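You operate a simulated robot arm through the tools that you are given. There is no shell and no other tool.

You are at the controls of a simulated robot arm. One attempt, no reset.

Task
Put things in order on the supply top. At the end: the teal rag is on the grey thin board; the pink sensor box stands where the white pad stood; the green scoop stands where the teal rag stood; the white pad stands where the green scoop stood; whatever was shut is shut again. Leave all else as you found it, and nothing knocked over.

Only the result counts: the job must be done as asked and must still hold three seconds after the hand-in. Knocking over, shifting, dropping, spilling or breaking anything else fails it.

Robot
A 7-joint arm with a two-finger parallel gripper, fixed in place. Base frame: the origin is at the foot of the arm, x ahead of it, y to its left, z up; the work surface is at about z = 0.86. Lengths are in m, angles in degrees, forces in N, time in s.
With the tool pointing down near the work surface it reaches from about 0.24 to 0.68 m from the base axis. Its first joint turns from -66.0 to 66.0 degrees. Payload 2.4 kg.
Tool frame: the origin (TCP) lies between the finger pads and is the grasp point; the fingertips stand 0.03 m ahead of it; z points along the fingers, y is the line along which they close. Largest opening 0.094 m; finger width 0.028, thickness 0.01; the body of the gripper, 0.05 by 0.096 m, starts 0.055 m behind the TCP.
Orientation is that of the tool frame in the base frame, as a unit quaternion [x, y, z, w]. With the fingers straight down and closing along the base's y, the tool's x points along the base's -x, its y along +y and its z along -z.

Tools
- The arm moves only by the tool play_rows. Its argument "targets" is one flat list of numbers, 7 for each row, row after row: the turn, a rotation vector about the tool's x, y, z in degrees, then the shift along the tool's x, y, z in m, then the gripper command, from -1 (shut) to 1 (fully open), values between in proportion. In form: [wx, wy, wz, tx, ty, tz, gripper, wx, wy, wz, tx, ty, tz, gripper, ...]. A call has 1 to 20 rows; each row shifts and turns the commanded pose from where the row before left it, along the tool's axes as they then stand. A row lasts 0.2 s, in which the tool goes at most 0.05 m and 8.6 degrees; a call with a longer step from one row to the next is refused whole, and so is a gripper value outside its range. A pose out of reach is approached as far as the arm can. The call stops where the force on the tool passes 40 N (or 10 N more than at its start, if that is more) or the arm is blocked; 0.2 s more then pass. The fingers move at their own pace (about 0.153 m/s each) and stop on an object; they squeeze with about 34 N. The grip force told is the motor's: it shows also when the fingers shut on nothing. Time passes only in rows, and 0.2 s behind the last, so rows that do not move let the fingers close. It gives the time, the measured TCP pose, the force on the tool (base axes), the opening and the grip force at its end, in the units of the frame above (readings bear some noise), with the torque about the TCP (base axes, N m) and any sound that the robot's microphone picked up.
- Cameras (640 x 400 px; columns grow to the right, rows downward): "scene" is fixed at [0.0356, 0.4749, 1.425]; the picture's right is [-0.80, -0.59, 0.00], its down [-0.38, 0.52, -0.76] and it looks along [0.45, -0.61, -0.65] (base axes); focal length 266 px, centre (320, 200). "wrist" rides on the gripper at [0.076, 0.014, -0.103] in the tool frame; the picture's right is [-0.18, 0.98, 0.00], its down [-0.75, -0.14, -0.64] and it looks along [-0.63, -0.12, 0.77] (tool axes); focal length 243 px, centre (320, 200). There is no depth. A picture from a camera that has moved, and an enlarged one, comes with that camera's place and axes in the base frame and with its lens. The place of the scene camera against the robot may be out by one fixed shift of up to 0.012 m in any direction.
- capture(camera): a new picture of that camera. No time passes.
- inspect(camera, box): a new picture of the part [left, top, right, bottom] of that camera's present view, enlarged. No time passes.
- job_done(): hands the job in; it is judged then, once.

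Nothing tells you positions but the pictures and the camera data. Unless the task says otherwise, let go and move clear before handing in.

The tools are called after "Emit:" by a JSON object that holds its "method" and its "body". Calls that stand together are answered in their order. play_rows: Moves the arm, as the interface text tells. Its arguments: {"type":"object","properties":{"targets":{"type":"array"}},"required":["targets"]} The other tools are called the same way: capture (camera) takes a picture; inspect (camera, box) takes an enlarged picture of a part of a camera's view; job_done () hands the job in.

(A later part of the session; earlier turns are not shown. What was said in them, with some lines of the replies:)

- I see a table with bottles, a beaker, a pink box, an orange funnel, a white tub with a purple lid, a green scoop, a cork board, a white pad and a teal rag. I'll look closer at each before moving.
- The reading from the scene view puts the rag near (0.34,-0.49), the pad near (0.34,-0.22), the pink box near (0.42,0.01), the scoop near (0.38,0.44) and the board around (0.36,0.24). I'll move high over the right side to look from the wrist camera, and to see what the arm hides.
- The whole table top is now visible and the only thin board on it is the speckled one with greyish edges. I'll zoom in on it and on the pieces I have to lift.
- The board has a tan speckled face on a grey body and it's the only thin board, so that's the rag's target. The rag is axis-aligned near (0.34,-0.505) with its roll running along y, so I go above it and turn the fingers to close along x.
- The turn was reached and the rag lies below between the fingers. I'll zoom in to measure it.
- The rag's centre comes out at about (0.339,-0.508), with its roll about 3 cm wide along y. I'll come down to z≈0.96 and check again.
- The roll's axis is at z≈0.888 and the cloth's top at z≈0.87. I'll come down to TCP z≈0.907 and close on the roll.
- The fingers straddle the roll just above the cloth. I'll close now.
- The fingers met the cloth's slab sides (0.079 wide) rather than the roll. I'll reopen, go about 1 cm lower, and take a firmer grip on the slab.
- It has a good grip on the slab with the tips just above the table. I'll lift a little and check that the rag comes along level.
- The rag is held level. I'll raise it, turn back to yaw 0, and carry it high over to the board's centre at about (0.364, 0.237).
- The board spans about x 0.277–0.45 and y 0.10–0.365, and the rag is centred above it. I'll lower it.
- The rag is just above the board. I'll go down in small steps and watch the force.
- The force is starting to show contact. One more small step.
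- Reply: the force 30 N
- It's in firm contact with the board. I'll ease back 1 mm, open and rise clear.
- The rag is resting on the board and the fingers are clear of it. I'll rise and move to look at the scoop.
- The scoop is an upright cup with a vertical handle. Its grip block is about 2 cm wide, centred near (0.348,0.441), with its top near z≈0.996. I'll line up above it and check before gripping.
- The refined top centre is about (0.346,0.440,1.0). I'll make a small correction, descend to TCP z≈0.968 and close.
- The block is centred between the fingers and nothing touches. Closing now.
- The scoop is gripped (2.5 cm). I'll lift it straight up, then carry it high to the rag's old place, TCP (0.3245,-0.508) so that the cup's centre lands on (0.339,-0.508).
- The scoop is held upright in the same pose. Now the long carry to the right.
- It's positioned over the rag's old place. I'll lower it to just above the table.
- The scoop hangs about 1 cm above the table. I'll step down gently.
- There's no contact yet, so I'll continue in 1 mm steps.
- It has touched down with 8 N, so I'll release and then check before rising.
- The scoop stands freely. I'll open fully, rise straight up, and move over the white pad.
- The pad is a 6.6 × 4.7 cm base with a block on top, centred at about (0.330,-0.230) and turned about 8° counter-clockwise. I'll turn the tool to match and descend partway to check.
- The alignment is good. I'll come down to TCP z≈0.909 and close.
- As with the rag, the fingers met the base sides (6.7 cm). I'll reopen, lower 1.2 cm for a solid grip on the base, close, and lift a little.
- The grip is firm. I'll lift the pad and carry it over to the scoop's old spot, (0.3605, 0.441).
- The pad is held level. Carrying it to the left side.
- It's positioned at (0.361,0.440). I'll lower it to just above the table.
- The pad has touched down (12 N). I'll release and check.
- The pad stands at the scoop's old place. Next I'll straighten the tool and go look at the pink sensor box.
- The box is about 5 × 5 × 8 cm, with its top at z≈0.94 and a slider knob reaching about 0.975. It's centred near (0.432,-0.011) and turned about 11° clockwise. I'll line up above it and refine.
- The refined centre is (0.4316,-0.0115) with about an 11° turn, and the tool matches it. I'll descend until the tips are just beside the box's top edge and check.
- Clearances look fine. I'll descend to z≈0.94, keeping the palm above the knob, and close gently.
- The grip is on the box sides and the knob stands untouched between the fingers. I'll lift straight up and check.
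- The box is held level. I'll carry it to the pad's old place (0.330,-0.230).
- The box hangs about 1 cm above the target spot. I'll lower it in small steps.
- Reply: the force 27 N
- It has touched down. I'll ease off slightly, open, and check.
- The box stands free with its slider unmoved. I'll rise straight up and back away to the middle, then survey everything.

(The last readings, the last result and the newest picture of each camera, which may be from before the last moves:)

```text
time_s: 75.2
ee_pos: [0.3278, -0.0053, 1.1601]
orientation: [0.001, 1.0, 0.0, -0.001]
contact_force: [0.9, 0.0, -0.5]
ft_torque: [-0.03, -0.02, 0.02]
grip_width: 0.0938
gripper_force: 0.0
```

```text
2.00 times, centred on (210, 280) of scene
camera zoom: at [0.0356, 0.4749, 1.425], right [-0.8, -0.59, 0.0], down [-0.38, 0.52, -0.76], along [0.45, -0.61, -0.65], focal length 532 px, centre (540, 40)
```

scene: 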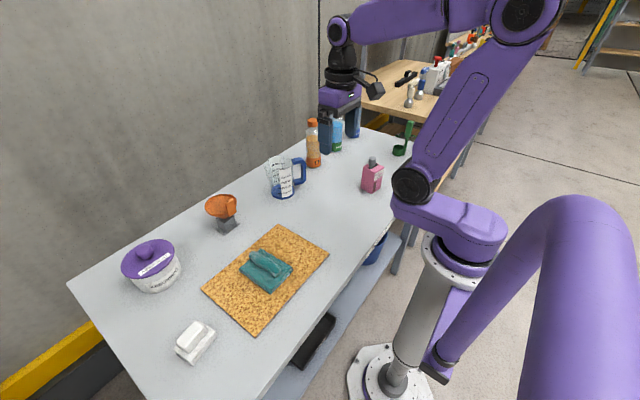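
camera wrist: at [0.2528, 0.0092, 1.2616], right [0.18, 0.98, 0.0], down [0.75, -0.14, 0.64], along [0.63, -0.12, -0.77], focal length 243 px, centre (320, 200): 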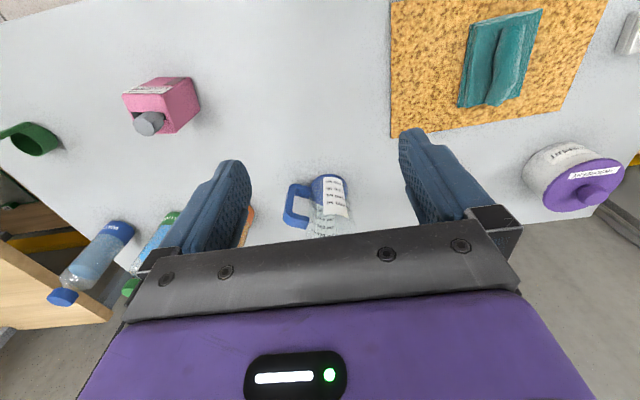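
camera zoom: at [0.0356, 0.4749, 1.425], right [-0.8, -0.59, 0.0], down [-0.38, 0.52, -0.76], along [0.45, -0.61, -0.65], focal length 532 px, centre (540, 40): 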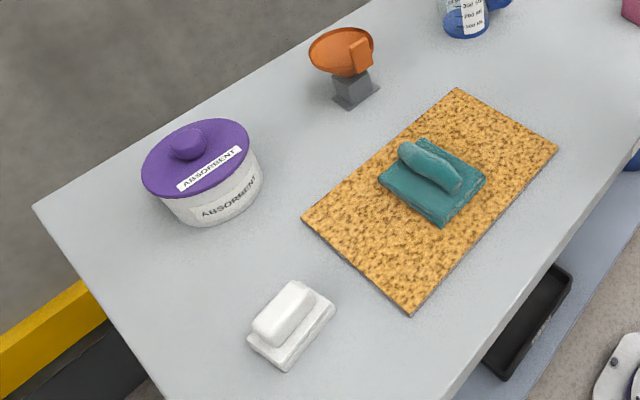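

The final check shows the rag on the board, the scoop upright where the rag was, the pad where the scoop was and the pink box where the pad was. The tub lid is still shut, everything else looks undisturbed and the arm is clear, so I'm handing in.

Emit:
{"method": "job_done", "body": {}}

```text
The job is handed in.
```

I've handed the job in, and my last pictures showed everything in its asked place; no verdict came back with the hand-in.

- **Teal rag:** lies on the thin board, near its middle. The only thin board on the table has a tan speckled face and grey edges, so I took that to be the grey board. The rag lies turned a quarter from how it lay before.
- **Green scoop:** stands upright where the rag was, at about (0.339, -0.508).
- **White pad:** stands where the scoop was, at about (0.361, 0.441).
- **Pink sensor box:** stands where the pad was, at about (0.330, -0.230). Its slider knob did not appear to move.

Nothing needed opening, so the tub's lid stayed shut throughout. The bottles, beaker, funnel, tub and board looked undisturbed, and the gripper was empty and clear of the table.
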